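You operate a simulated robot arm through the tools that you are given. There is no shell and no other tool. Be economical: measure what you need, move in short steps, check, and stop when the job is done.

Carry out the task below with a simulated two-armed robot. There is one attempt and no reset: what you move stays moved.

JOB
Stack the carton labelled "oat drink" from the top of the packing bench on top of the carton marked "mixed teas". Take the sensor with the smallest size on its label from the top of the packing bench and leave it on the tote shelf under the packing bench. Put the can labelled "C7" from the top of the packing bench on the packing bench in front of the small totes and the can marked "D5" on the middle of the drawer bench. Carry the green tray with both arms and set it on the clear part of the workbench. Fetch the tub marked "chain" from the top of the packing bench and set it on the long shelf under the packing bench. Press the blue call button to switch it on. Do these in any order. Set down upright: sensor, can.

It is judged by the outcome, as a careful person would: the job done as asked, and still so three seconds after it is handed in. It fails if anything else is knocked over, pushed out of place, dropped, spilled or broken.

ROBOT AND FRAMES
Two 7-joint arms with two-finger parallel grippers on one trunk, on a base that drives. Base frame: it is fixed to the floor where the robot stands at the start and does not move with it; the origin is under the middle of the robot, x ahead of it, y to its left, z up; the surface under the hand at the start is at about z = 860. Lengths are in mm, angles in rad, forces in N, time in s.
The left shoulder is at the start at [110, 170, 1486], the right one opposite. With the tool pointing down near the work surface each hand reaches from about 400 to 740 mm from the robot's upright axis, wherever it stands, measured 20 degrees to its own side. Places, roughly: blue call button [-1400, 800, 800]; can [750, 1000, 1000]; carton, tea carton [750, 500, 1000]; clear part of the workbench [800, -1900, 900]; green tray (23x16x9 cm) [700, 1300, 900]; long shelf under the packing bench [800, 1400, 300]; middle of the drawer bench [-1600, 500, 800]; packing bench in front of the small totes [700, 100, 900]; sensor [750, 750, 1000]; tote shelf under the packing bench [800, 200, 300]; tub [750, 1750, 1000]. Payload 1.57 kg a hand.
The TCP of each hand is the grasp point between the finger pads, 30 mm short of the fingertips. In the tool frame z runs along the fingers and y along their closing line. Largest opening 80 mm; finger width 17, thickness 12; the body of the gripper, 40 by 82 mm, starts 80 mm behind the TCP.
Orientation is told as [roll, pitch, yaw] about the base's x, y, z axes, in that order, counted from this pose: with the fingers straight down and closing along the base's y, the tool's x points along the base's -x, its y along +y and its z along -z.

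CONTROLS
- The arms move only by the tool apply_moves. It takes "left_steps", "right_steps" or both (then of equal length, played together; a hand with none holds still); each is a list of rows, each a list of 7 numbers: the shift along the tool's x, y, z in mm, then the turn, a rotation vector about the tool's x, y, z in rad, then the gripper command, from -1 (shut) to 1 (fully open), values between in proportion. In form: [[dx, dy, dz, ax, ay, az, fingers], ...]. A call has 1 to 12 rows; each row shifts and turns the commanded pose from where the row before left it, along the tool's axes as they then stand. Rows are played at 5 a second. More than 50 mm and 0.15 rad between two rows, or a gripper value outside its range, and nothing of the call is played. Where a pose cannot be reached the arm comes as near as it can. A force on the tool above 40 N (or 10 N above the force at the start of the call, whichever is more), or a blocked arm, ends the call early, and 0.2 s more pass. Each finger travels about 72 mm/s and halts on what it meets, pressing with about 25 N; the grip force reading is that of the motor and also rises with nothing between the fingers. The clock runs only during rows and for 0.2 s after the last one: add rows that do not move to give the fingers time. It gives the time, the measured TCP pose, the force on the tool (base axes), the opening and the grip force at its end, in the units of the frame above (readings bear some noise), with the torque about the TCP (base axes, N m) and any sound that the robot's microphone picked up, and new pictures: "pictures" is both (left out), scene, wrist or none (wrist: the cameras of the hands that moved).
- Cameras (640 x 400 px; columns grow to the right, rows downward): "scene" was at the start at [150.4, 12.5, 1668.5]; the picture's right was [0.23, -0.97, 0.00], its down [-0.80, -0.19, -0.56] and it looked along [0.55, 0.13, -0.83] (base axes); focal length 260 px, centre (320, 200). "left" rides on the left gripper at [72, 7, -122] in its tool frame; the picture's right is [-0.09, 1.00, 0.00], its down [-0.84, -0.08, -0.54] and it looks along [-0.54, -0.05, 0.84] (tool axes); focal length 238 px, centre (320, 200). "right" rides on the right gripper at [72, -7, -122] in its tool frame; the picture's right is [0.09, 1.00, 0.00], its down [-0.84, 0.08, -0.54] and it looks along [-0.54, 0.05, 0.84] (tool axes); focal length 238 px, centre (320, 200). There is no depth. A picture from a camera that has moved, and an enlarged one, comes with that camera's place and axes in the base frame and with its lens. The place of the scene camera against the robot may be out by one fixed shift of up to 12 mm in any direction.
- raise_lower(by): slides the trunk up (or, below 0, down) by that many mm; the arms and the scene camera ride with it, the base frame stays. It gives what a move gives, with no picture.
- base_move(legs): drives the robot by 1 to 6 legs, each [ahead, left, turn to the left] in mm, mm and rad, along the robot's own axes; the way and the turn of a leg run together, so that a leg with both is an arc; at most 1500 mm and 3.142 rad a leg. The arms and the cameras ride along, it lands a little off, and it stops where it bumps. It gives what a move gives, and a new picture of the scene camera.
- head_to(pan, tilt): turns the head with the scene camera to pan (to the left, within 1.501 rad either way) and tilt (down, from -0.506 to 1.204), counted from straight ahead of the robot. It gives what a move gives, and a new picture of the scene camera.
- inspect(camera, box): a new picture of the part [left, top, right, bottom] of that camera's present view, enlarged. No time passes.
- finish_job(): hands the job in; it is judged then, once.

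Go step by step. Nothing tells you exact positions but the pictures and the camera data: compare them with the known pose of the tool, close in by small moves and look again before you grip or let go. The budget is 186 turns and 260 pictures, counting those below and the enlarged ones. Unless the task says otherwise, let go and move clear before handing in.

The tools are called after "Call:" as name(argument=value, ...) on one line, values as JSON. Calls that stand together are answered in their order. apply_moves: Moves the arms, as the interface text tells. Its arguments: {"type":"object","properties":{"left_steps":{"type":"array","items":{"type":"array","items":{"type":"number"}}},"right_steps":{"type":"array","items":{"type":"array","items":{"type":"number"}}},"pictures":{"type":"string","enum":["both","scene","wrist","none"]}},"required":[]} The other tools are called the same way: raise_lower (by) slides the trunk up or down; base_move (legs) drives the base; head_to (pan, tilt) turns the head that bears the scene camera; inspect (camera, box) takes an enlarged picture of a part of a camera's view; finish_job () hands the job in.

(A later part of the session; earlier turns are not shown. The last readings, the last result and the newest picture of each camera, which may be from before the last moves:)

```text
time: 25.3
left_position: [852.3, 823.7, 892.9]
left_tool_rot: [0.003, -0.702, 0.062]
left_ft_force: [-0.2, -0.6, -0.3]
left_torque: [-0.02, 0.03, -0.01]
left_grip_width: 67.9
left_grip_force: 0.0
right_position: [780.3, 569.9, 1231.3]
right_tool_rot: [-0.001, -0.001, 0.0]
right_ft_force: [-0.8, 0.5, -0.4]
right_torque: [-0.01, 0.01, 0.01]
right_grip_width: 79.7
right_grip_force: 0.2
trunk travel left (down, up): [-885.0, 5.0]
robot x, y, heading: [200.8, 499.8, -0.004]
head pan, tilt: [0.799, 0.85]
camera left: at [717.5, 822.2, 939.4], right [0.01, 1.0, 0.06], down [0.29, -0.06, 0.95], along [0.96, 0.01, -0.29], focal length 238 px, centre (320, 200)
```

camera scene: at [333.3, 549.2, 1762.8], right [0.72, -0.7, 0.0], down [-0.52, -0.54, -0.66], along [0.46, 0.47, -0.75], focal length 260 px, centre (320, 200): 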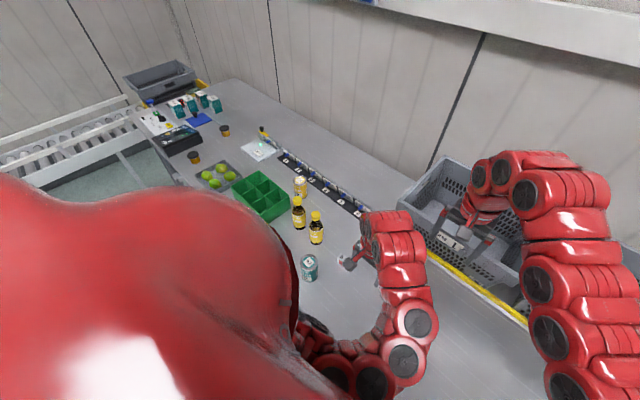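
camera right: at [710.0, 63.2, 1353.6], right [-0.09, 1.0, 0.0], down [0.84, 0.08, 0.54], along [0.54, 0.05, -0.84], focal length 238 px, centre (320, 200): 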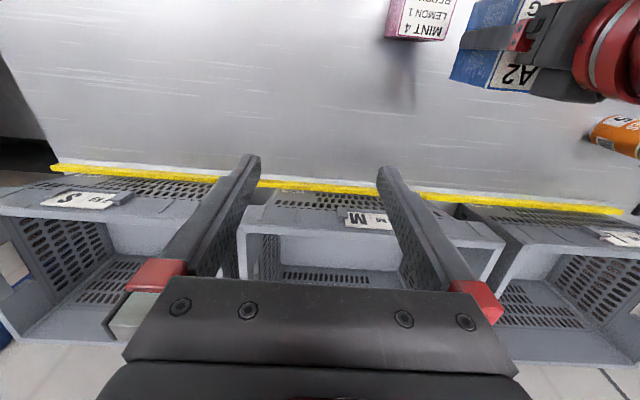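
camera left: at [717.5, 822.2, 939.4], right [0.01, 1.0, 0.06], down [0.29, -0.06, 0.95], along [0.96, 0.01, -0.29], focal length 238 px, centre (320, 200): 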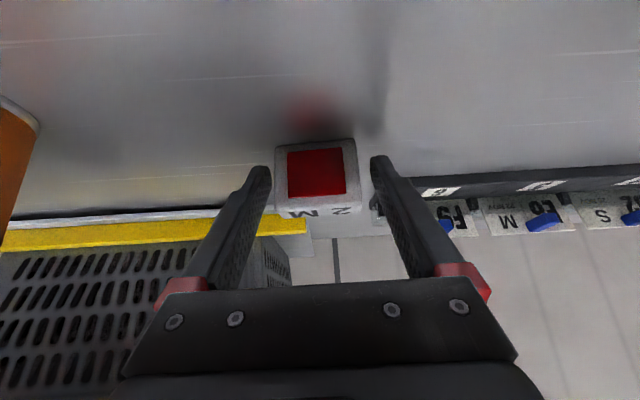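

Call:
apply_moves(left_steps=[[0, 0, 0, 0, 0, 0, 0.2], [0, 0, 0, 0, 0, 0, -0.2], [0, 0, 0, 0, 0, 0, -0.5], [0, 0, 0, 0, 0, 0, -0.5], [0, 0, -30, 0, 0, 0, -0.5], [0, 0, -40, 0, 0, 0, -0.5], [-20, 0, -40, 0, 0, 0, -0.5], [-30, 0, -35, 0, 0, 0, -0.5], [0, 0, 0, 0, 0, 0, -0.5]], pictures="wrist")

```text
time: 27.3
left_position: [796.7, 820.6, 1036.8]
left_tool_rot: [0.001, -0.703, 0.058]
left_ft_force: [0.7, -1.4, -0.8]
left_torque: [0.0, 0.01, 0.03]
left_grip_width: 51.4
left_grip_force: 24.7
right_position: [779.7, 569.9, 1230.5]
right_tool_rot: [0.0, 0.0, 0.0]
right_ft_force: [-0.2, 0.2, -0.3]
right_torque: [0.01, 0.0, -0.02]
right_grip_width: 80.2
right_grip_force: 0.2
trunk travel left (down, up): [-885.0, 5.0]
robot x, y, heading: [199.3, 495.2, 0.002]
head pan, tilt: [0.799, 0.85]
camera left: at [662.6, 818.2, 1083.2], right [0.01, 1.0, 0.06], down [0.29, -0.06, 0.95], along [0.96, 0.01, -0.29], focal length 238 px, centre (320, 200)
```

left: 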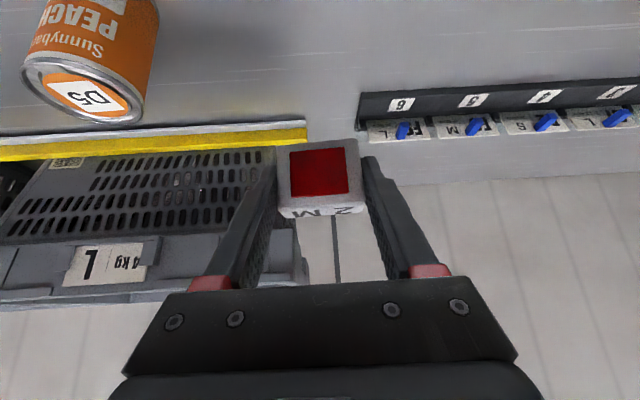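

Sensor held. I check for any other sensors before leaving.

Call:
inspect(camera="scene", box=[180, 130, 400, 290])

Call:
base_move(legs=[[-480, 0, 0], [0, -300, 0]])

```text
2.50 times, centred on (290, 210) of scene
camera zoom: at [333.3, 550.4, 1762.7], right [0.72, -0.7, 0.0], down [-0.52, -0.54, -0.66], along [0.46, 0.47, -0.75], focal length 650 px, centre (395, 175)
```

zoom: 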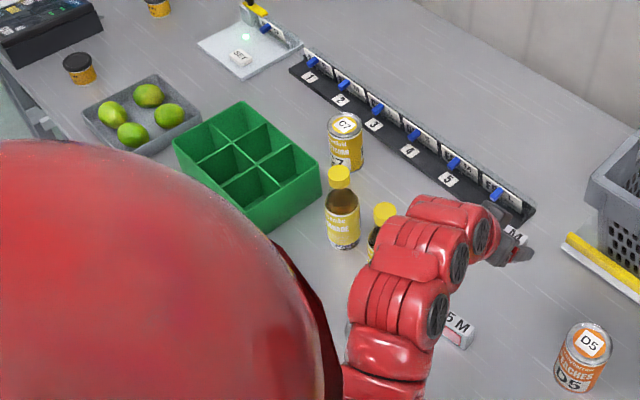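

```text
time: 31.8
left_position: [316.0, 521.7, 1035.5]
left_tool_rot: [0.001, -0.702, 0.061]
left_ft_force: [0.3, 0.2, -0.7]
left_torque: [0.02, 0.03, 0.0]
left_grip_width: 51.3
left_grip_force: 25.7
right_position: [299.4, 269.3, 1231.1]
right_tool_rot: [-0.003, 0.001, 0.002]
right_ft_force: [-0.2, -0.2, 0.3]
right_torque: [0.01, 0.01, -0.03]
right_grip_width: 79.9
right_grip_force: 0.1
trunk travel left (down, up): [-885.0, 5.0]
robot x, y, heading: [-286.2, 198.4, -0.002]
head pan, tilt: [0.799, 0.85]
camera scene: at [-147.7, 252.3, 1762.6], right [0.72, -0.7, 0.0], down [-0.52, -0.54, -0.66], along [0.46, 0.47, -0.75], focal length 260 px, centre (320, 200)
```

scene: 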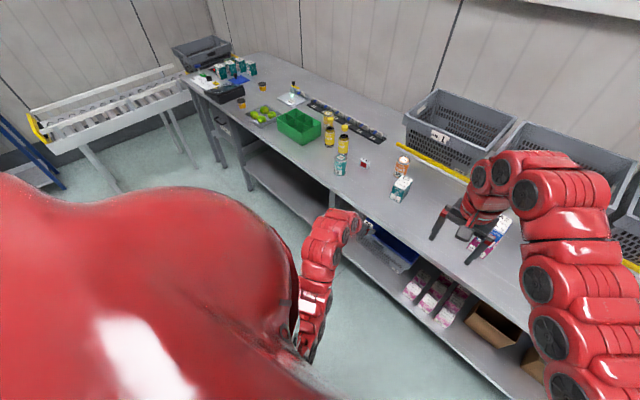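

I lower the trunk and look under the bench.

Call:
raise_lower(by=-550)

Call:
head_to(pan=0.15, tilt=0.6)

```text
refused: -550 is not a number from -400 to 400
```

```text
time: 32.9
left_position: [314.8, 522.1, 1034.9]
left_tool_rot: [0.001, -0.702, 0.059]
left_ft_force: [1.1, -0.7, 0.0]
left_torque: [0.0, -0.03, -0.05]
left_grip_width: 51.5
left_grip_force: 25.0
right_position: [299.1, 270.5, 1231.4]
right_tool_rot: [-0.001, 0.001, 0.003]
right_ft_force: [0.1, -0.6, -0.1]
right_torque: [-0.04, 0.03, 0.01]
right_grip_width: 80.1
right_grip_force: 0.0
trunk travel left (down, up): [-885.0, 5.0]
robot x, y, heading: [-283.2, 198.4, 0.002]
head pan, tilt: [0.15, 0.6]
camera scene: at [-115.0, 208.6, 1783.6], right [0.15, -0.99, 0.0], down [-0.56, -0.09, -0.82], along [0.82, 0.12, -0.57], focal length 260 px, centre (320, 200)
```

scene: 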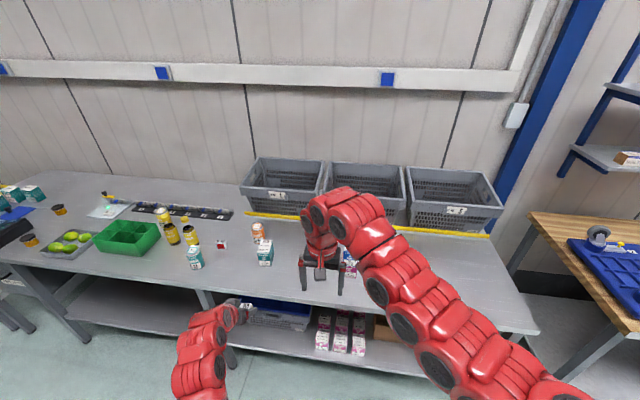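

Call:
raise_lower(by=-400)

Call:
head_to(pan=0.2, tilt=0.55)

```text
time: 36.7
left_position: [314.4, 521.2, 636.3]
left_tool_rot: [0.004, -0.701, 0.059]
left_ft_force: [-0.6, 0.0, -1.3]
left_torque: [-0.02, -0.03, 0.02]
left_grip_width: 51.5
left_grip_force: 25.4
right_position: [298.8, 269.9, 831.1]
right_tool_rot: [0.001, 0.001, 0.0]
right_ft_force: [-0.5, -0.5, 0.4]
right_torque: [0.0, 0.01, -0.01]
right_grip_width: 79.9
right_grip_force: 0.1
trunk travel left (down, up): [-485.0, 405.0]
robot x, y, heading: [-285.0, 198.4, 0.003]
head pan, tilt: [0.15, 0.6]
```

```text
time: 37.3
left_position: [315.4, 519.8, 635.3]
left_tool_rot: [0.002, -0.702, 0.06]
left_ft_force: [-1.2, -0.4, -1.2]
left_torque: [0.0, 0.01, 0.03]
left_grip_width: 51.6
left_grip_force: 25.7
right_position: [299.5, 269.9, 830.9]
right_tool_rot: [-0.001, -0.002, -0.001]
right_ft_force: [-1.0, 0.8, -0.8]
right_torque: [0.02, -0.03, 0.01]
right_grip_width: 79.9
right_grip_force: 0.0
trunk travel left (down, up): [-485.0, 405.0]
robot x, y, heading: [-285.0, 199.0, 0.002]
head pan, tilt: [0.201, 0.55]
camera scene: at [-114.4, 212.4, 1388.1], right [0.2, -0.98, 0.0], down [-0.51, -0.1, -0.85], along [0.84, 0.17, -0.52], focal length 260 px, centre (320, 200)
```

scene: 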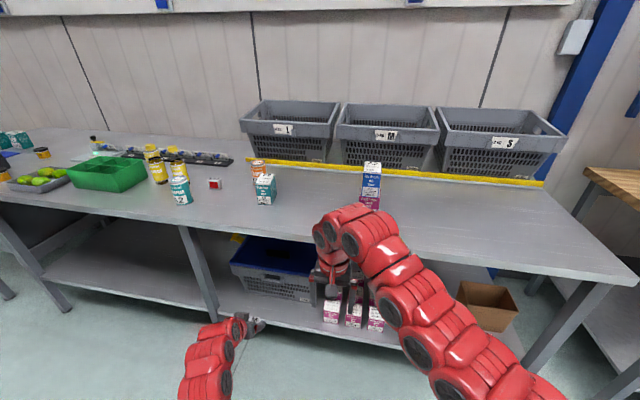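

The tote shelf holds a tote, three pink cartons and a cardboard box; there seems to be free room at y≈-80. I'll move the right arm aside and drive right for a better view.

Call:
apply_moves(right_steps=[[0, -30, 40, 0, 0, 0, 1], [0, -35, 35, 0, 0, 0, 1], [0, -48, 0, 0, 0, 0, 1], [0, -48, 0, 0, 0, 0, 1], [0, -48, 0, 0, 0, 0, 1], [0, -48, 0, 0, 0, 0, 1], [0, -48, 0, 0, 0, 0, 1]], pictures="none")

Call:
head_to(pan=-0.25, tilt=0.6)

```text
time: 38.9
left_position: [314.8, 520.3, 635.6]
left_tool_rot: [0.005, -0.702, 0.06]
left_ft_force: [0.0, -0.2, -0.8]
left_torque: [-0.04, 0.0, 0.03]
left_grip_width: 51.6
left_grip_force: 24.7
right_position: [299.1, 270.7, 831.0]
right_tool_rot: [0.0, 0.001, -0.001]
right_ft_force: [-0.1, 0.2, 0.0]
right_torque: [-0.03, 0.01, 0.01]
right_grip_width: 80.2
right_grip_force: 0.0
right hand out of reach, approached as far as the arm can: row 1, 2, 3, 4, 5, 6, 7
trunk travel left (down, up): [-485.0, 405.0]
robot x, y, heading: [-281.7, 195.7, -0.001]
head pan, tilt: [0.201, 0.55]
```

```text
time: 39.8
left_position: [317.2, 519.7, 636.4]
left_tool_rot: [0.003, -0.701, 0.061]
left_ft_force: [1.0, -0.1, -0.3]
left_torque: [0.04, 0.02, 0.01]
left_grip_width: 51.3
left_grip_force: 25.6
right_position: [298.8, 270.0, 830.8]
right_tool_rot: [0.002, -0.001, 0.0]
right_ft_force: [-0.5, 0.3, -0.2]
right_torque: [-0.02, 0.02, 0.01]
right_grip_width: 80.1
right_grip_force: 0.0
trunk travel left (down, up): [-485.0, 405.0]
robot x, y, heading: [-285.6, 198.5, -0.001]
head pan, tilt: [-0.25, 0.6]
camera scene: at [-116.8, 172.8, 1383.6], right [-0.25, -0.97, 0.0], down [-0.55, 0.14, -0.82], along [0.8, -0.2, -0.57], focal length 260 px, centre (320, 200)
```

scene: 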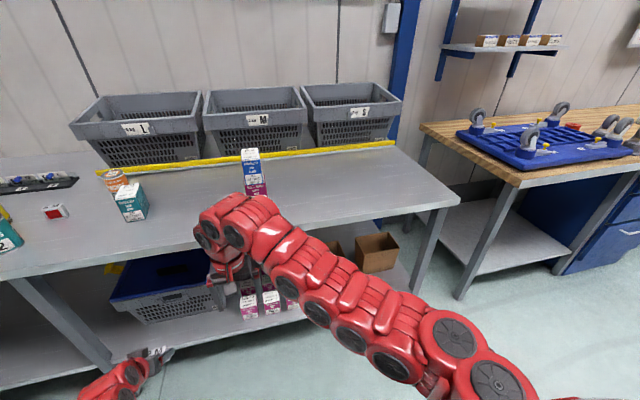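

Call:
apply_moves(right_steps=[[0, 0, 40, 0, 0, 0, 1], [0, 0, 40, 0, 0, 0, 1], [0, 0, 40, 0, 0, 0, 1], [0, -48, 0, 0, 0, 0, 1], [0, -48, 0, 0, 0, 0, 1], [0, -48, 0, 0, 0, 0, 1], [0, -48, 0, 0, 0, 0, 1], [0, 0, 0, 0, 0, 0, 1]], pictures="scene")

```text
time: 41.6
left_position: [314.3, 521.8, 636.6]
left_tool_rot: [0.001, -0.7, 0.059]
left_ft_force: [-0.7, 0.3, -1.3]
left_torque: [0.0, 0.03, 0.0]
left_grip_width: 51.4
left_grip_force: 25.4
right_position: [346.3, 79.2, 723.2]
right_tool_rot: [-0.002, 0.0, 0.003]
right_ft_force: [0.6, 0.9, -0.9]
right_torque: [-0.01, 0.01, 0.0]
right_grip_width: 80.2
right_grip_force: 0.1
right hand out of reach, approached as far as the arm can: row 1, 2, 4, 5, 6, 7
trunk travel left (down, up): [-485.0, 405.0]
robot x, y, heading: [-282.8, 200.1, 0.003]
head pan, tilt: [-0.25, 0.6]
camera scene: at [-116.9, 173.8, 1383.7], right [-0.25, -0.97, 0.0], down [-0.55, 0.14, -0.83], along [0.8, -0.2, -0.56], focal length 260 px, centre (320, 200)
```

scene: 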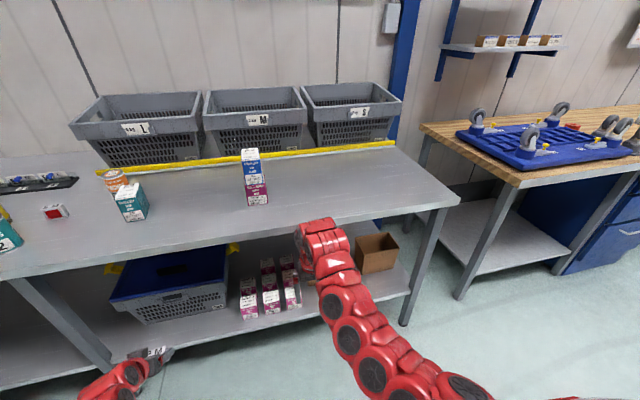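

The tote shelf has free room right of the pink cartons at about x 600, y −60. First I tuck the right hand back and to the right so it won't meet the bench.

Call:
apply_moves(right_steps=[[28, -38, 10, 0, 0, 0, 0], [28, -38, 10, 0, 0, 0, 0], [28, -38, 10, 0, 0, 0, 0], [28, -38, 10, 0, 0, 0, 0], [28, -38, 10, 0, 0, 0, 0], [28, -38, 10, 0, 0, 0, 0], [28, -38, 10, 0, 0, 0, 0], [28, -38, 10, 0, 0, 0, 0]], pictures="scene")

Call:
inspect(camera="scene", box=[220, 200, 440, 340])

```text
time: 43.4
left_position: [315.3, 520.9, 636.3]
left_tool_rot: [0.005, -0.701, 0.059]
left_ft_force: [0.5, -0.6, -0.6]
left_torque: [-0.02, 0.04, 0.0]
left_grip_width: 51.3
left_grip_force: 25.6
right_position: [131.9, -225.4, 618.6]
right_tool_rot: [0.001, 0.0, 0.003]
right_ft_force: [0.1, 0.1, 0.3]
right_torque: [0.01, 0.01, 0.0]
right_grip_width: 39.8
right_grip_force: 0.0
right hand out of reach, approached as far as the arm can: row 1, 2
trunk travel left (down, up): [-485.0, 405.0]
robot x, y, heading: [-285.3, 200.6, 0.002]
head pan, tilt: [-0.25, 0.6]
camera scene: at [-117.1, 172.0, 1383.6], right [-0.25, -0.97, 0.0], down [-0.55, 0.14, -0.83], along [0.8, -0.2, -0.56], focal length 260 px, centre (320, 200)
```

scene: 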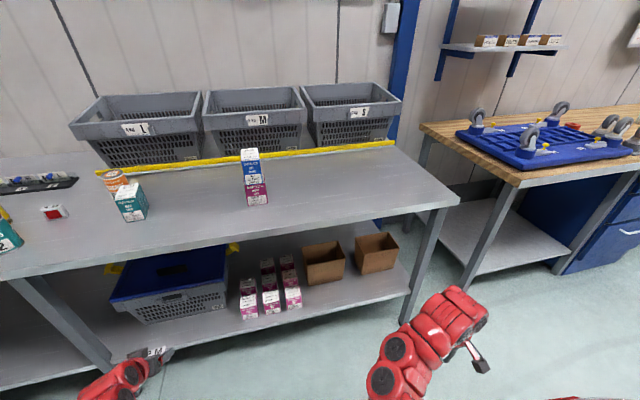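

```text
2.86 times, centred on (330, 270) of scene
camera zoom: at [-117.1, 172.0, 1383.6], right [-0.25, -0.97, 0.0], down [-0.55, 0.14, -0.83], along [0.8, -0.2, -0.56], focal length 742 px, centre (291, 0)
```

zoom: 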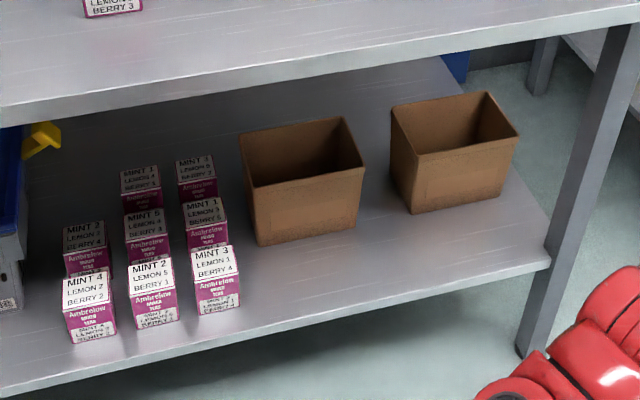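

Shelf top is about z 290, with free space x 550–690, y −60…70 in front of the cardboard boxes. I drive right 550, then lower.

Call:
base_move(legs=[[0, -550, 0]])

Call:
raise_lower(by=-265)

Call:
head_to(pan=0.3, tilt=0.5)

Call:
inspect(camera="left", box=[0, 0, 640, 399])

```text
time: 46.6
left_position: [315.7, -33.8, 636.1]
left_tool_rot: [0.004, -0.702, 0.058]
left_ft_force: [-0.6, 0.0, -1.4]
left_torque: [0.04, 0.01, -0.03]
left_grip_width: 51.7
left_grip_force: 25.0
right_position: [131.9, -777.8, 620.0]
right_tool_rot: [0.0, 0.002, -0.001]
right_ft_force: [-0.4, -0.4, -0.1]
right_torque: [-0.01, 0.04, 0.01]
right_grip_width: 40.0
right_grip_force: 0.1
trunk travel left (down, up): [-485.0, 405.0]
robot x, y, heading: [-286.1, -354.2, -0.004]
head pan, tilt: [-0.25, 0.6]
camera scene: at [-117.1, -381.0, 1383.6], right [-0.25, -0.97, 0.0], down [-0.55, 0.14, -0.82], along [0.8, -0.2, -0.57], focal length 260 px, centre (320, 200)
```

scene: 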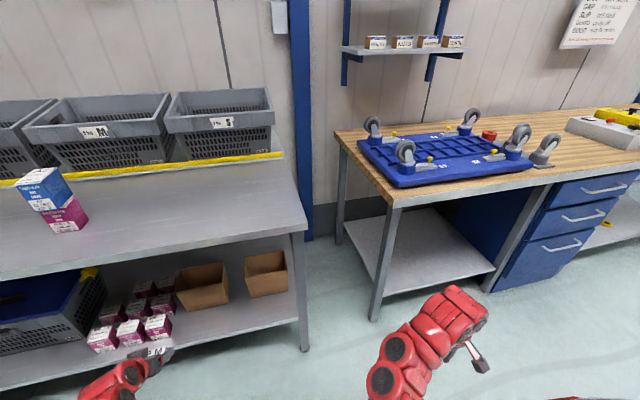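

```text
time: 49.3
left_position: [315.3, -33.9, 371.2]
left_tool_rot: [0.004, -0.703, 0.058]
left_ft_force: [-0.4, -0.2, -1.0]
left_torque: [0.01, -0.02, 0.02]
left_grip_width: 51.4
left_grip_force: 25.2
right_position: [130.9, -777.4, 353.9]
right_tool_rot: [0.0, 0.0, -0.001]
right_ft_force: [0.2, 0.1, 0.1]
right_torque: [0.02, -0.01, 0.01]
right_grip_width: 39.8
right_grip_force: 0.0
trunk travel left (down, up): [-220.0, 670.0]
robot x, y, heading: [-282.4, -355.8, 0.0]
head pan, tilt: [-0.25, 0.6]
```

```text
time: 50.3
left_position: [315.6, -32.0, 370.5]
left_tool_rot: [0.003, -0.701, 0.057]
left_ft_force: [0.0, -0.6, -0.7]
left_torque: [0.0, 0.01, -0.02]
left_grip_width: 51.2
left_grip_force: 25.4
right_position: [131.1, -776.6, 354.1]
right_tool_rot: [0.0, 0.002, -0.003]
right_ft_force: [0.8, -0.3, -0.3]
right_torque: [-0.01, 0.0, -0.02]
right_grip_width: 39.8
right_grip_force: 0.0
trunk travel left (down, up): [-220.0, 670.0]
robot x, y, heading: [-286.4, -350.3, -0.005]
head pan, tilt: [0.3, 0.499]
camera scene: at [-115.8, -331.7, 1127.7], right [0.29, -0.96, 0.0], down [-0.46, -0.14, -0.88], along [0.84, 0.26, -0.48], focal length 260 px, centre (320, 200)
```

scene: 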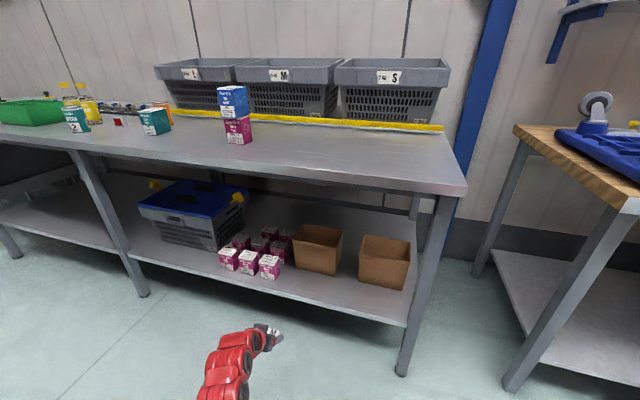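

```text
1.00 times, centred on (320, 200) of left (not enlarged: the box is as wide or as high as the picture)
camera zoom: at [181.8, -35.0, 418.0], right [0.01, 1.0, 0.06], down [0.29, -0.06, 0.95], along [0.96, 0.01, -0.29], focal length 238 px, centre (320, 200)
```

zoom: 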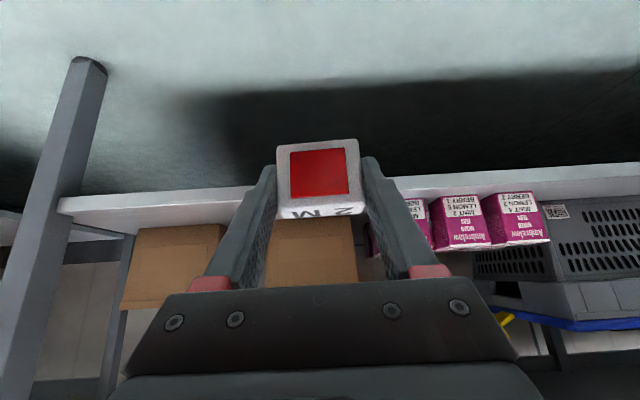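

Zooming the wrist view to judge the shelf height.

Call:
inspect(camera="left", box=[40, 140, 280, 290])

Call:
inspect(camera="left", box=[360, 140, 600, 290])

```text
2.67 times, centred on (160, 215) of left
camera zoom: at [181.8, -35.0, 418.0], right [0.01, 1.0, 0.06], down [0.29, -0.06, 0.95], along [0.96, 0.01, -0.29], focal length 636 px, centre (747, 160)
```

zoom: 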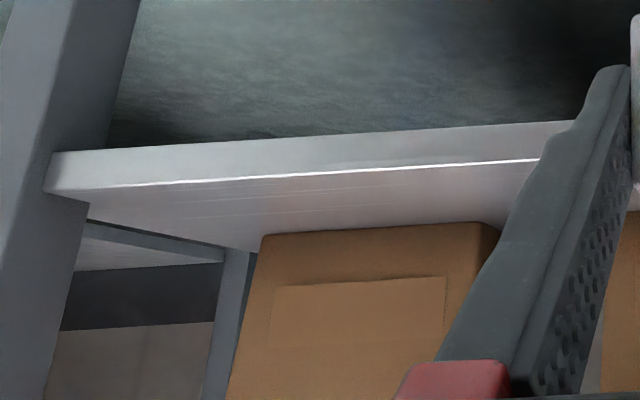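

```text
2.67 times, centred on (480, 215) of left
camera zoom: at [181.8, -35.0, 418.0], right [0.01, 1.0, 0.06], down [0.29, -0.06, 0.95], along [0.96, 0.01, -0.29], focal length 636 px, centre (-107, 160)
```

zoom: 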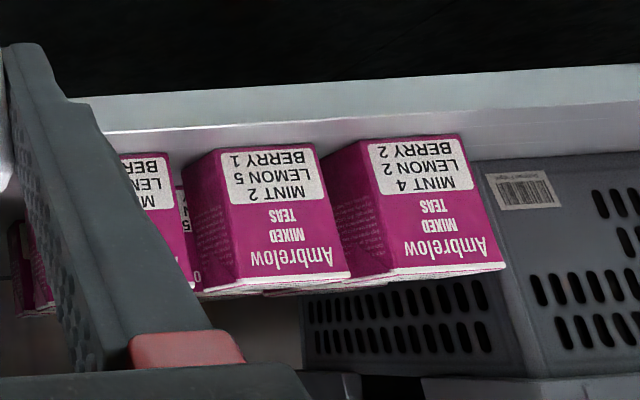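

Shelf top ≈ z 300. Sensor bottom is at 337, so I drive forward 295.

Call:
base_move(legs=[[295, 0, 0]])

Call:
inspect(camera="left", box=[0, 0, 640, 399])

```text
time: 52.3
left_position: [608.6, -33.3, 371.0]
left_tool_rot: [0.004, -0.701, 0.058]
left_ft_force: [0.3, 0.4, 0.3]
left_torque: [0.03, -0.02, 0.02]
left_grip_width: 51.3
left_grip_force: 24.7
right_position: [426.3, -777.4, 353.6]
right_tool_rot: [0.001, 0.003, -0.001]
right_ft_force: [0.5, 0.1, 0.0]
right_torque: [0.01, 0.01, -0.02]
right_grip_width: 40.0
right_grip_force: 0.1
trunk travel left (down, up): [-220.0, 670.0]
robot x, y, heading: [10.2, -356.9, 0.003]
head pan, tilt: [0.3, 0.499]
camera scene: at [177.7, -331.8, 1127.7], right [0.3, -0.96, 0.0], down [-0.46, -0.14, -0.88], along [0.84, 0.26, -0.48], focal length 260 px, centre (320, 200)
```

scene: 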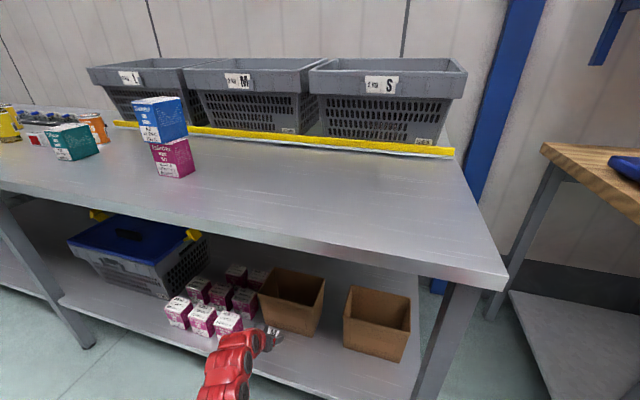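

```text
1.00 times, centred on (320, 200) of left (not enlarged: the box is as wide or as high as the picture)
camera zoom: at [474.8, -34.8, 417.9], right [0.01, 1.0, 0.06], down [0.29, -0.06, 0.95], along [0.96, 0.01, -0.29], focal length 238 px, centre (320, 200)
```

zoom: 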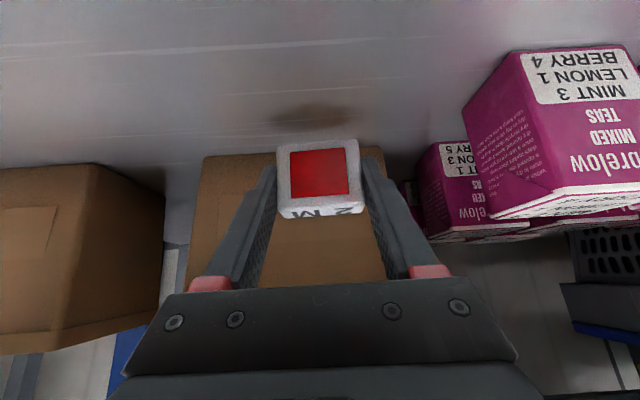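

Good clearance all round. I descend to contact.

Call:
apply_moves(left_steps=[[12.9, 0, 15.3, 0, 0, 0, -0.5], [9.7, 0, 11.5, 0, 0, 0, -0.5], [0, 0, 0, 0, 0, 0, -0.5]], pictures="wrist")

```text
time: 53.1
left_position: [609.1, -32.6, 336.5]
left_tool_rot: [0.003, -0.7, 0.057]
left_ft_force: [-0.3, 0.4, -0.5]
left_torque: [0.01, 0.02, 0.03]
left_grip_width: 51.4
left_grip_force: 24.8
right_position: [425.7, -777.7, 355.5]
right_tool_rot: [0.001, 0.002, 0.0]
right_ft_force: [-0.4, -0.4, 0.2]
right_torque: [-0.01, -0.01, 0.03]
right_grip_width: 40.3
right_grip_force: 0.0
trunk travel left (down, up): [-220.0, 670.0]
robot x, y, heading: [8.7, -354.2, 0.001]
head pan, tilt: [0.3, 0.499]
camera left: at [474.9, -34.7, 383.3], right [0.01, 1.0, 0.06], down [0.29, -0.06, 0.95], along [0.96, 0.01, -0.29], focal length 238 px, centre (320, 200)
```

left: 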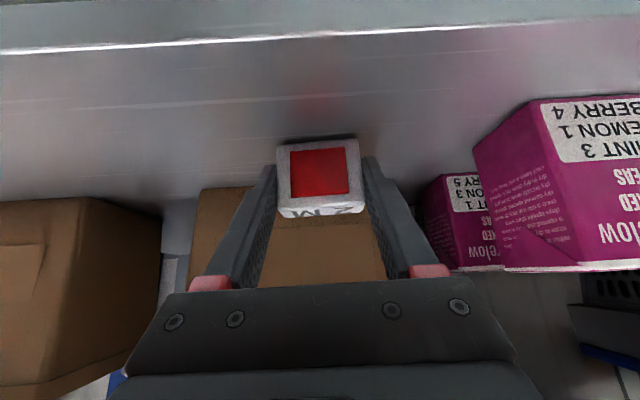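

Call:
apply_moves(left_steps=[[2, 0, 2.3, 0, 0, 0, -0.5], [2, 0, 2.3, 0, 0, 0, -0.5], [0, 0, 0, 0, 0, 0, -0.5]], pictures="none")

```text
time: 53.9
left_position: [609.5, -32.6, 332.7]
left_tool_rot: [0.002, -0.706, 0.058]
left_ft_force: [-1.7, 0.4, 15.9]
left_torque: [-0.05, 0.05, -0.04]
left_grip_width: 51.5
left_grip_force: 25.4
right_position: [425.5, -777.9, 355.3]
right_tool_rot: [0.001, -0.001, 0.001]
right_ft_force: [-0.5, 0.6, -0.3]
right_torque: [0.01, -0.01, -0.03]
right_grip_width: 40.1
right_grip_force: 0.1
trunk travel left (down, up): [-220.0, 670.0]
robot x, y, heading: [8.0, -353.2, 0.002]
head pan, tilt: [0.3, 0.499]
```

Contact (16 N). I open and withdraw along the tool axis.

Call:
apply_moves(left_steps=[[0, 0, 0, 0, 0, 0, -0.1], [0, 0, 0, 0, 0, 0, 0.5], [0, 0, 0, 0, 0, 0, 0.9], [0, 0, 0, 0, 0, 0, 0.9], [0, 0, -30, 0, 0, 0, 0.9], [0, 0, -40, 0, 0, 0, 0.9], [0, 0, -20, 0, 0, 0, 0.9]], pictures="wrist")

```text
time: 55.5
left_position: [551.0, -36.9, 399.1]
left_tool_rot: [0.001, -0.699, 0.058]
left_ft_force: [0.6, 0.1, -0.1]
left_torque: [0.02, 0.03, 0.01]
left_grip_width: 75.9
left_grip_force: 0.0
right_position: [425.6, -777.9, 355.4]
right_tool_rot: [0.0, 0.0, -0.001]
right_ft_force: [0.3, 0.4, -0.5]
right_torque: [0.0, -0.01, -0.02]
right_grip_width: 40.0
right_grip_force: 0.0
trunk travel left (down, up): [-220.0, 670.0]
robot x, y, heading: [8.7, -355.2, 0.002]
head pan, tilt: [0.3, 0.499]
camera left: at [416.9, -38.7, 445.5], right [0.01, 1.0, 0.06], down [0.29, -0.06, 0.95], along [0.96, 0.01, -0.29], focal length 238 px, centre (320, 200)
```

left: 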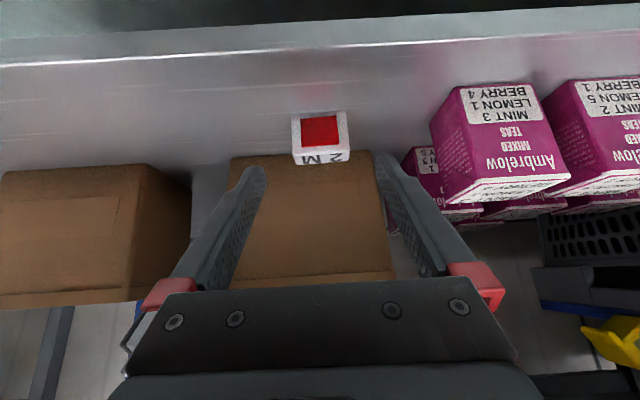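

Sensor stands on the shelf. Now back off, raise, and drive to y≈950 for the cans.

Call:
base_move(legs=[[-350, 0, 0], [0, 1300, 0]])

Call:
raise_lower(by=400)

Call:
raise_lower(by=265)

Call:
apply_moves(left_steps=[[0, 0, 0, 0, 0.14, 0, 1], [0, 0, 0, 0, 0.14, 0, 1], [0, 0, 0, 0, 0.14, 0, 1], [0, 0, 0, 0, 0.14, 0, 1], [0, 0, 0, 0, 0.14, 0.058, 1]], pictures="none")

Call:
head_to(pan=0.2, tilt=0.75)

```text
time: 63.9
left_position: [199.8, 1259.4, 398.3]
left_tool_rot: [0.003, -0.701, 0.059]
left_ft_force: [-0.4, 0.5, 0.1]
left_torque: [0.0, 0.01, 0.0]
left_grip_width: 75.9
left_grip_force: 0.0
right_position: [75.0, 520.6, 354.6]
right_tool_rot: [0.0, 0.001, 0.001]
right_ft_force: [0.7, -0.1, 0.6]
right_torque: [0.0, 0.02, 0.01]
right_grip_width: 40.0
right_grip_force: 0.1
trunk travel left (down, up): [-220.0, 670.0]
robot x, y, heading: [-343.1, 941.4, -0.0]
head pan, tilt: [0.3, 0.499]
camera scene: at [-173.8, 964.6, 1127.7], right [0.3, -0.95, 0.0], down [-0.46, -0.14, -0.88], along [0.84, 0.26, -0.48], focal length 260 px, centre (320, 200)
```

scene: 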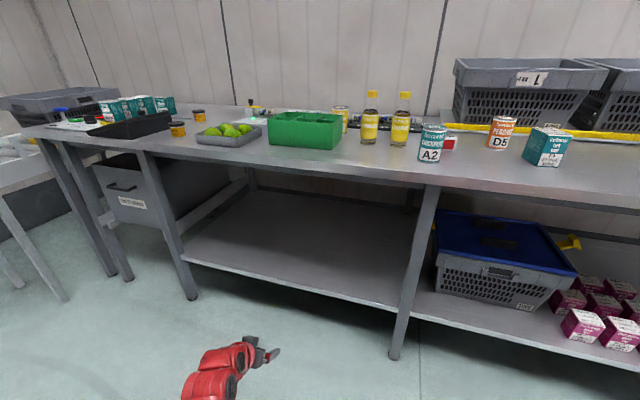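

```text
time: 67.7
left_position: [199.8, 1261.0, 799.0]
left_tool_rot: [0.004, -0.702, 0.06]
left_ft_force: [-0.5, -0.6, -0.1]
left_torque: [0.0, 0.01, 0.01]
left_grip_width: 76.2
left_grip_force: 0.0
right_position: [74.4, 519.2, 754.1]
right_tool_rot: [0.001, 0.002, 0.004]
right_ft_force: [0.5, -1.1, 0.6]
right_torque: [0.03, -0.02, -0.01]
right_grip_width: 39.9
right_grip_force: 0.0
trunk travel left (down, up): [-620.0, 270.0]
robot x, y, heading: [-340.3, 941.3, -0.003]
head pan, tilt: [0.3, 0.499]
```

```text
time: 70.4
left_position: [200.4, 1260.4, 1063.8]
left_tool_rot: [0.005, -0.704, 0.058]
left_ft_force: [-0.5, 0.5, -0.6]
left_torque: [0.01, 0.01, -0.01]
left_grip_width: 76.2
left_grip_force: 0.1
right_position: [74.6, 519.5, 1020.3]
right_tool_rot: [-0.001, 0.0, 0.002]
right_ft_force: [-0.6, 0.6, 0.2]
right_torque: [-0.03, 0.02, 0.01]
right_grip_width: 40.0
right_grip_force: 0.0
trunk travel left (down, up): [-885.0, 5.0]
robot x, y, heading: [-345.8, 936.7, 0.002]
head pan, tilt: [0.3, 0.499]
```

```text
refused: row 5 steps farther than a row can; nothing moved
```

```text
time: 71.2
left_position: [199.5, 1260.5, 1063.9]
left_tool_rot: [0.005, -0.702, 0.058]
left_ft_force: [0.0, -0.3, 0.9]
left_torque: [0.01, 0.01, 0.0]
left_grip_width: 75.7
left_grip_force: 0.0
right_position: [75.0, 518.5, 1019.4]
right_tool_rot: [0.001, 0.001, 0.001]
right_ft_force: [0.2, 0.3, 0.4]
right_torque: [0.01, 0.01, 0.01]
right_grip_width: 39.8
right_grip_force: 0.0
trunk travel left (down, up): [-885.0, 5.0]
robot x, y, heading: [-341.3, 942.3, 0.001]
head pan, tilt: [0.201, 0.75]
camera scene: at [-179.4, 954.2, 1770.8], right [0.2, -0.98, 0.0], down [-0.67, -0.14, -0.73], along [0.72, 0.15, -0.68], focal length 260 px, centre (320, 200)
```

scene: 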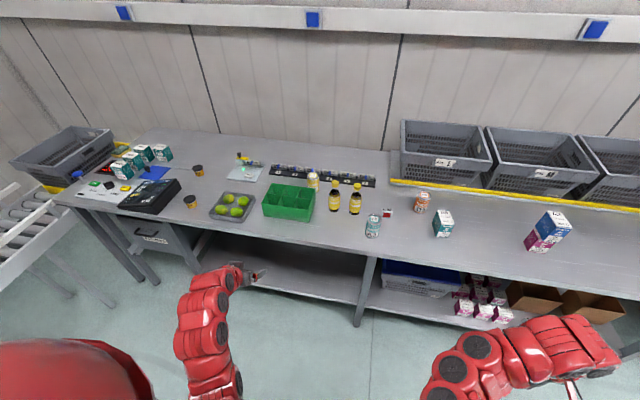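

Overview is clear. I level the left hand (away from bench), then drive forward 540; the hand arrives above the tray, clear of the bottles (tops ≈1036, at y≤1071).

Call:
apply_moves(left_steps=[[0, 0, 0, 0, 0.14, 0, 1], [0, 0, 0, 0, 0.14, 0, 1], [0, 0, 0, 0, 0.14, 0, 1], [0, 0, 0, 0, 0.14, 0, 1], [0, 0, 0, 0, 0.14, 0, 1], [0, 0, 0, 0, 0, 0.06, 1], [0, 0, 0, 0, 0, 0, 1]], right_steps=[[0, 0, 0, 0, 0, 0, 1], [0, 0, 0, 0, 0, 0, 1], [0, 0, 0, 0, 0, 0, 1], [0, 0, 0, 0, 0, 0, 1], [0, 0, 0, 0, 0, 0, 1], [0, 0, 0, 0, 0, 0, 1], [0, 0, 0, 0, 0, 0, 1]], pictures="none")

Call:
inspect(camera="scene", box=[170, 130, 410, 260])

```text
time: 72.8
left_position: [202.9, 1257.6, 1064.2]
left_tool_rot: [0.004, 0.0, 0.001]
left_ft_force: [-0.5, 0.6, 0.2]
left_torque: [0.02, 0.02, -0.03]
left_grip_width: 80.2
left_grip_force: 0.1
left hand out of reach, approached as far as the arm can: row 2
right_position: [74.6, 517.4, 1020.0]
right_tool_rot: [0.0, 0.004, 0.002]
right_ft_force: [-0.2, 0.4, -0.3]
right_torque: [-0.02, 0.01, 0.0]
right_grip_width: 80.2
right_grip_force: 0.0
trunk travel left (down, up): [-885.0, 5.0]
robot x, y, heading: [-342.4, 939.9, -0.001]
head pan, tilt: [0.201, 0.75]
```

```text
2.67 times, centred on (290, 195) of scene
camera zoom: at [-179.3, 953.8, 1770.7], right [0.2, -0.98, 0.0], down [-0.67, -0.14, -0.73], along [0.72, 0.15, -0.68], focal length 693 px, centre (400, 213)
```

zoom: 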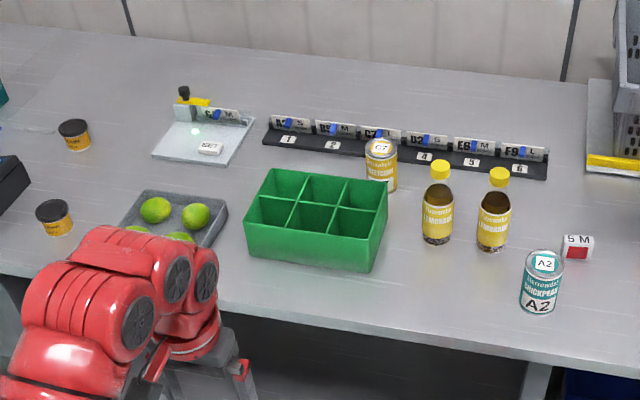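

C7 stands clear with gaps to the tray, bottle and rack. Drive forward.

Call:
base_move(legs=[[540, 0, 0]])

Call:
inspect(camera="left", box=[0, 0, 640, 399])

Call:
inspect(camera="right", box=[0, 0, 640, 399])

```text
time: 75.9
left_position: [743.5, 1256.4, 1064.7]
left_tool_rot: [0.003, 0.0, -0.001]
left_ft_force: [0.6, 0.3, 0.2]
left_torque: [0.02, 0.0, 0.01]
left_grip_width: 80.0
left_grip_force: 0.0
right_position: [613.2, 518.6, 1018.5]
right_tool_rot: [0.001, 0.001, -0.002]
right_ft_force: [0.1, -0.1, -0.8]
right_torque: [0.02, 0.0, 0.05]
right_grip_width: 80.2
right_grip_force: 0.1
trunk travel left (down, up): [-885.0, 5.0]
robot x, y, heading: [199.8, 943.4, -0.002]
head pan, tilt: [0.201, 0.75]
camera scene: at [359.6, 953.8, 1770.8], right [0.2, -0.98, 0.0], down [-0.67, -0.14, -0.73], along [0.72, 0.14, -0.68], focal length 260 px, centre (320, 200)
```

scene: 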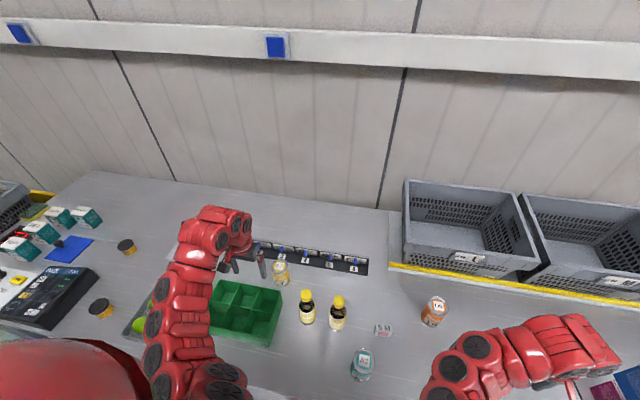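

```text
1.00 times, centred on (320, 200) of left (not enlarged: the box is as wide or as high as the picture)
camera zoom: at [671.1, 1263.3, 1186.4], right [0.09, 1.0, 0.0], down [0.84, -0.08, 0.54], along [0.54, -0.05, -0.84], focal length 238 px, centre (320, 200)
```

zoom: 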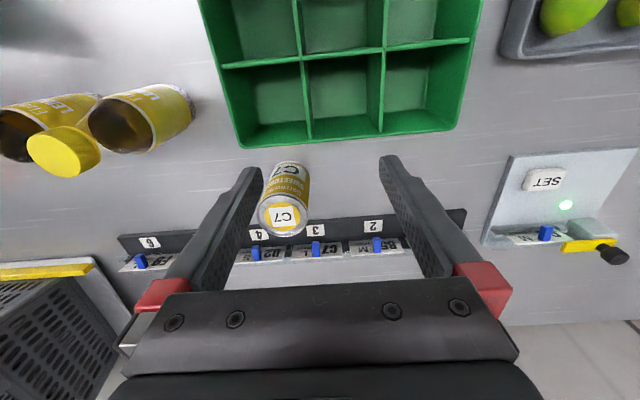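

```text
1.00 times, centred on (320, 200) of right (not enlarged: the box is as wide or as high as the picture)
camera zoom: at [542.0, 511.9, 1142.6], right [-0.09, 1.0, 0.0], down [0.84, 0.08, 0.54], along [0.54, 0.05, -0.84], focal length 238 px, centre (320, 200)
```

zoom: 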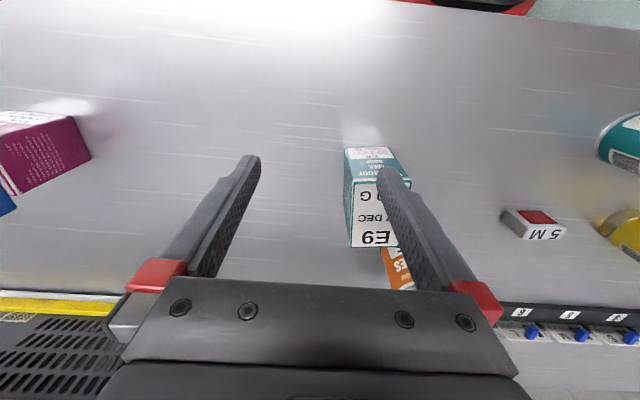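

C7 at about (839, 1206), D5 at about (803, 660). Both hands move above their cans together.

Call:
apply_moves(left_steps=[[-19, -10, 0, 0, 0, 0, 1], [-19, -10, 0, 0, 0, 0, 1], [-19, -10, 0, 0, 0, 0, 1], [-19, -10, 5, 0, 0, 0, 1], [-19, -10, 15, 0, 0, 0, 1], [0, 0, 20, 0, 0, 0, 1]], right_steps=[[-38, 28, 0, 0, 0, 0, 1], [-38, 28, 0, 0, 0, 0, 1], [-38, 28, 0, 0, 0, 0, 1], [-38, 28, 0, 0, 0, 0, 1], [-38, 29, 0, 0, 0, 0, 1], [0, 0, 0, 0, 0, 0, 1]], pictures="wrist")

```text
time: 77.3
left_position: [839.5, 1206.9, 1024.0]
left_tool_rot: [0.001, -0.002, -0.002]
left_ft_force: [-0.3, 0.2, 0.1]
left_torque: [-0.05, -0.02, -0.03]
left_grip_width: 80.0
left_grip_force: 0.1
right_position: [803.2, 659.7, 1019.2]
right_tool_rot: [0.0, 0.001, -0.003]
right_ft_force: [-0.6, 0.3, 0.1]
right_torque: [0.04, -0.01, 0.02]
right_grip_width: 80.0
right_grip_force: 0.1
trunk travel left (down, up): [-885.0, 5.0]
robot x, y, heading: [201.7, 942.2, -0.003]
head pan, tilt: [0.201, 0.75]
camera right: at [732.4, 653.4, 1142.6], right [-0.09, 1.0, 0.0], down [0.84, 0.08, 0.54], along [0.54, 0.05, -0.84], focal length 238 px, centre (320, 200)
camera left: at [766.4, 1213.2, 1146.7], right [0.09, 1.0, 0.0], down [0.84, -0.08, 0.54], along [0.54, -0.05, -0.84], focal length 238 px, centre (320, 200)
```

right: 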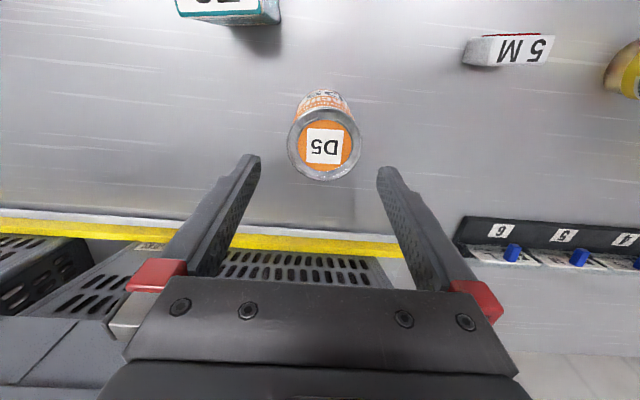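
left: 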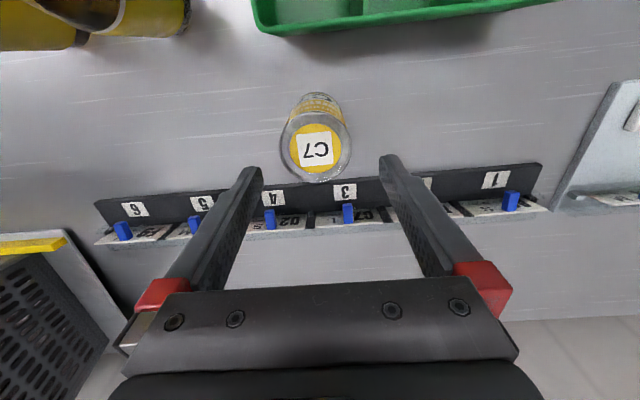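

Small corrections, then both descend to z≈912 and grip.

Call:
apply_moves(left_steps=[[2, -4, 28, 0, 0, 0, 1], [0, 0, 28, 0, 0, 0, 1], [0, 0, 28, 0, 0, 0, 1], [0, 0, 28, 0, 0, 0, 1], [0, 0, 0, 0, 0, 0, 1]], right_steps=[[2, 3, 27, 0, 0, 0, 1], [0, 0, 27, 0, 0, 0, 1], [0, 0, 27, 0, 0, 0, 1], [0, 0, 26, 0, 0, 0, 1], [0, 0, 0, 0, 0, 0, 1]], pictures="wrist")

```text
time: 78.5
left_position: [837.2, 1203.0, 911.8]
left_tool_rot: [0.003, -0.005, -0.003]
left_ft_force: [0.0, -0.9, -0.3]
left_torque: [0.01, -0.02, -0.01]
left_grip_width: 79.9
left_grip_force: 0.1
right_position: [801.4, 661.7, 912.1]
right_tool_rot: [0.001, 0.0, -0.002]
right_ft_force: [0.9, -0.4, 0.0]
right_torque: [-0.02, -0.02, 0.01]
right_grip_width: 80.0
right_grip_force: 0.1
trunk travel left (down, up): [-885.0, 5.0]
robot x, y, heading: [197.8, 942.0, 0.0]
head pan, tilt: [0.201, 0.75]
camera right: at [730.5, 655.8, 1035.5], right [-0.09, 1.0, 0.0], down [0.84, 0.08, 0.54], along [0.54, 0.05, -0.84], focal length 238 px, centre (320, 200)
camera left: at [764.7, 1209.6, 1034.7], right [0.09, 1.0, 0.0], down [0.84, -0.08, 0.54], along [0.54, -0.05, -0.84], focal length 238 px, centre (320, 200)
```

right: 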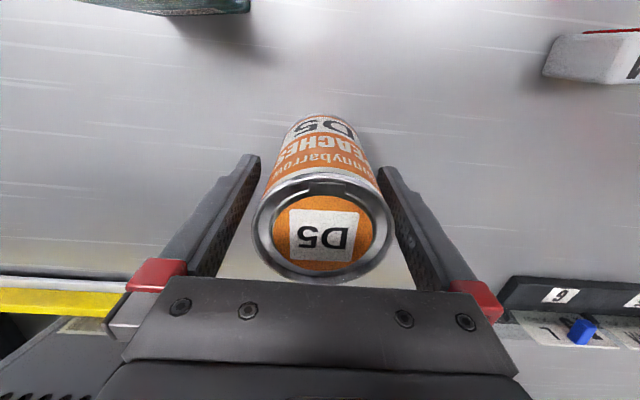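
left: 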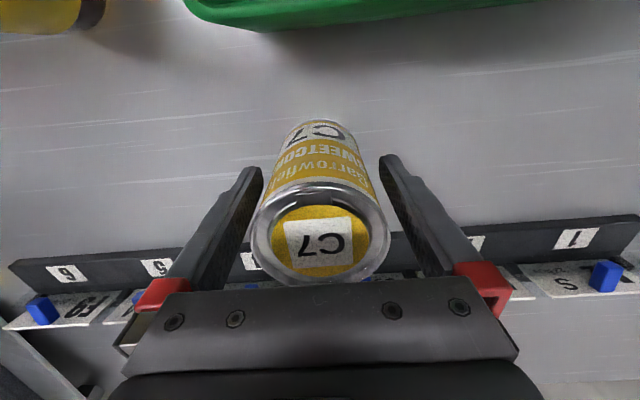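

Call:
apply_moves(left_steps=[[0, 0, 0, 0, 0, 0, 0.5], [0, 0, 0, 0, 0, 0, 0.1], [0, 0, 0, 0, 0, 0, -0.3], [0, 0, 0, 0, 0, 0, -0.3], [0, 0, -30, 0, 0, 0, -0.3], [0, 0, -40, 0, 0, 0, -0.3], [0, 0, -40, 0, 0, 0, -0.3], [0, 0, 0, 0, 0, 0, -0.3]], right_steps=[[0, 0, 0, 0, 0, 0, 0.5], [0, 0, 0, 0, 0, 0, 0.1], [0, 0, 0, 0, 0, 0, -0.3], [0, 0, 0, 0, 0, 0, -0.3], [0, 0, -30, 0, 0, 0, -0.3], [0, 0, -40, 0, 0, 0, -0.3], [0, 0, -30, 0, 0, 0, -0.3], [0, 0, 0, 0, 0, 0, -0.3]], pictures="both")

```text
time: 80.3
left_position: [836.5, 1204.1, 1023.3]
left_tool_rot: [0.003, 0.0, -0.002]
left_ft_force: [-0.5, 0.5, -2.8]
left_torque: [-0.02, 0.02, 0.0]
left_grip_width: 59.5
left_grip_force: 25.7
right_position: [801.9, 662.4, 1012.6]
right_tool_rot: [-0.001, 0.0, -0.004]
right_ft_force: [0.3, 0.4, -2.6]
right_torque: [-0.03, -0.04, -0.02]
right_grip_width: 59.9
right_grip_force: 25.6
trunk travel left (down, up): [-885.0, 5.0]
robot x, y, heading: [200.7, 943.2, -0.003]
head pan, tilt: [0.201, 0.75]
camera scene: at [361.7, 954.6, 1770.6], right [0.2, -0.98, 0.0], down [-0.67, -0.14, -0.73], along [0.72, 0.14, -0.68], focal length 260 px, centre (320, 200)
camera right: at [731.2, 655.8, 1134.9], right [-0.09, 1.0, 0.0], down [0.84, 0.08, 0.54], along [0.54, 0.05, -0.84], focal length 238 px, centre (320, 200)
camera left: at [764.8, 1210.4, 1144.5], right [0.09, 1.0, 0.0], down [0.84, -0.08, 0.54], along [0.54, -0.05, -0.84], focal length 238 px, centre (320, 200)
```

scene: 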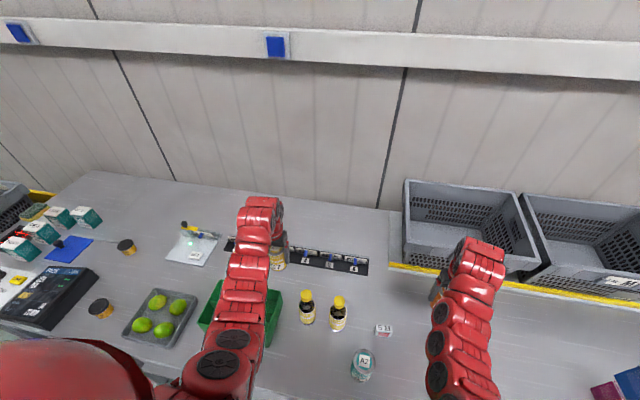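
right: 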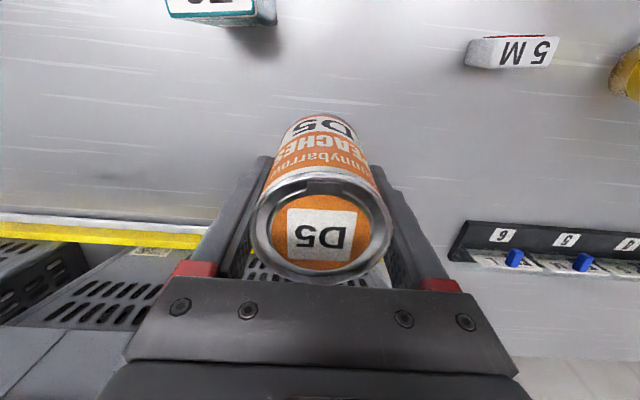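
left: 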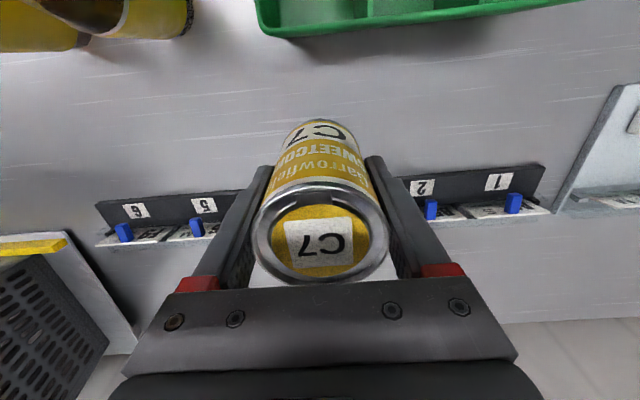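

Both cans are held. I raise them a bit more, then back out.

Call:
apply_moves(left_steps=[[0, 0, -35, 0, 0, 0, -0.3], [0, 0, 0, 0, 0, 0, -0.3]], right_steps=[[0, 0, -40, 0, 0, 0, -0.3], [0, 0, 0, 0, 0, 0, -0.3]], pictures="none")

```text
time: 80.9
left_position: [838.3, 1205.0, 1056.5]
left_tool_rot: [0.002, 0.001, -0.001]
left_ft_force: [-1.1, -0.2, -3.9]
left_torque: [-0.02, 0.0, -0.04]
left_grip_width: 59.8
left_grip_force: 25.0
right_position: [801.9, 663.6, 1051.2]
right_tool_rot: [-0.002, 0.002, 0.0]
right_ft_force: [0.4, -0.7, -4.1]
right_torque: [0.03, 0.0, 0.03]
right_grip_width: 59.6
right_grip_force: 25.1
trunk travel left (down, up): [-885.0, 5.0]
robot x, y, heading: [195.9, 940.7, -0.004]
head pan, tilt: [0.201, 0.75]
```

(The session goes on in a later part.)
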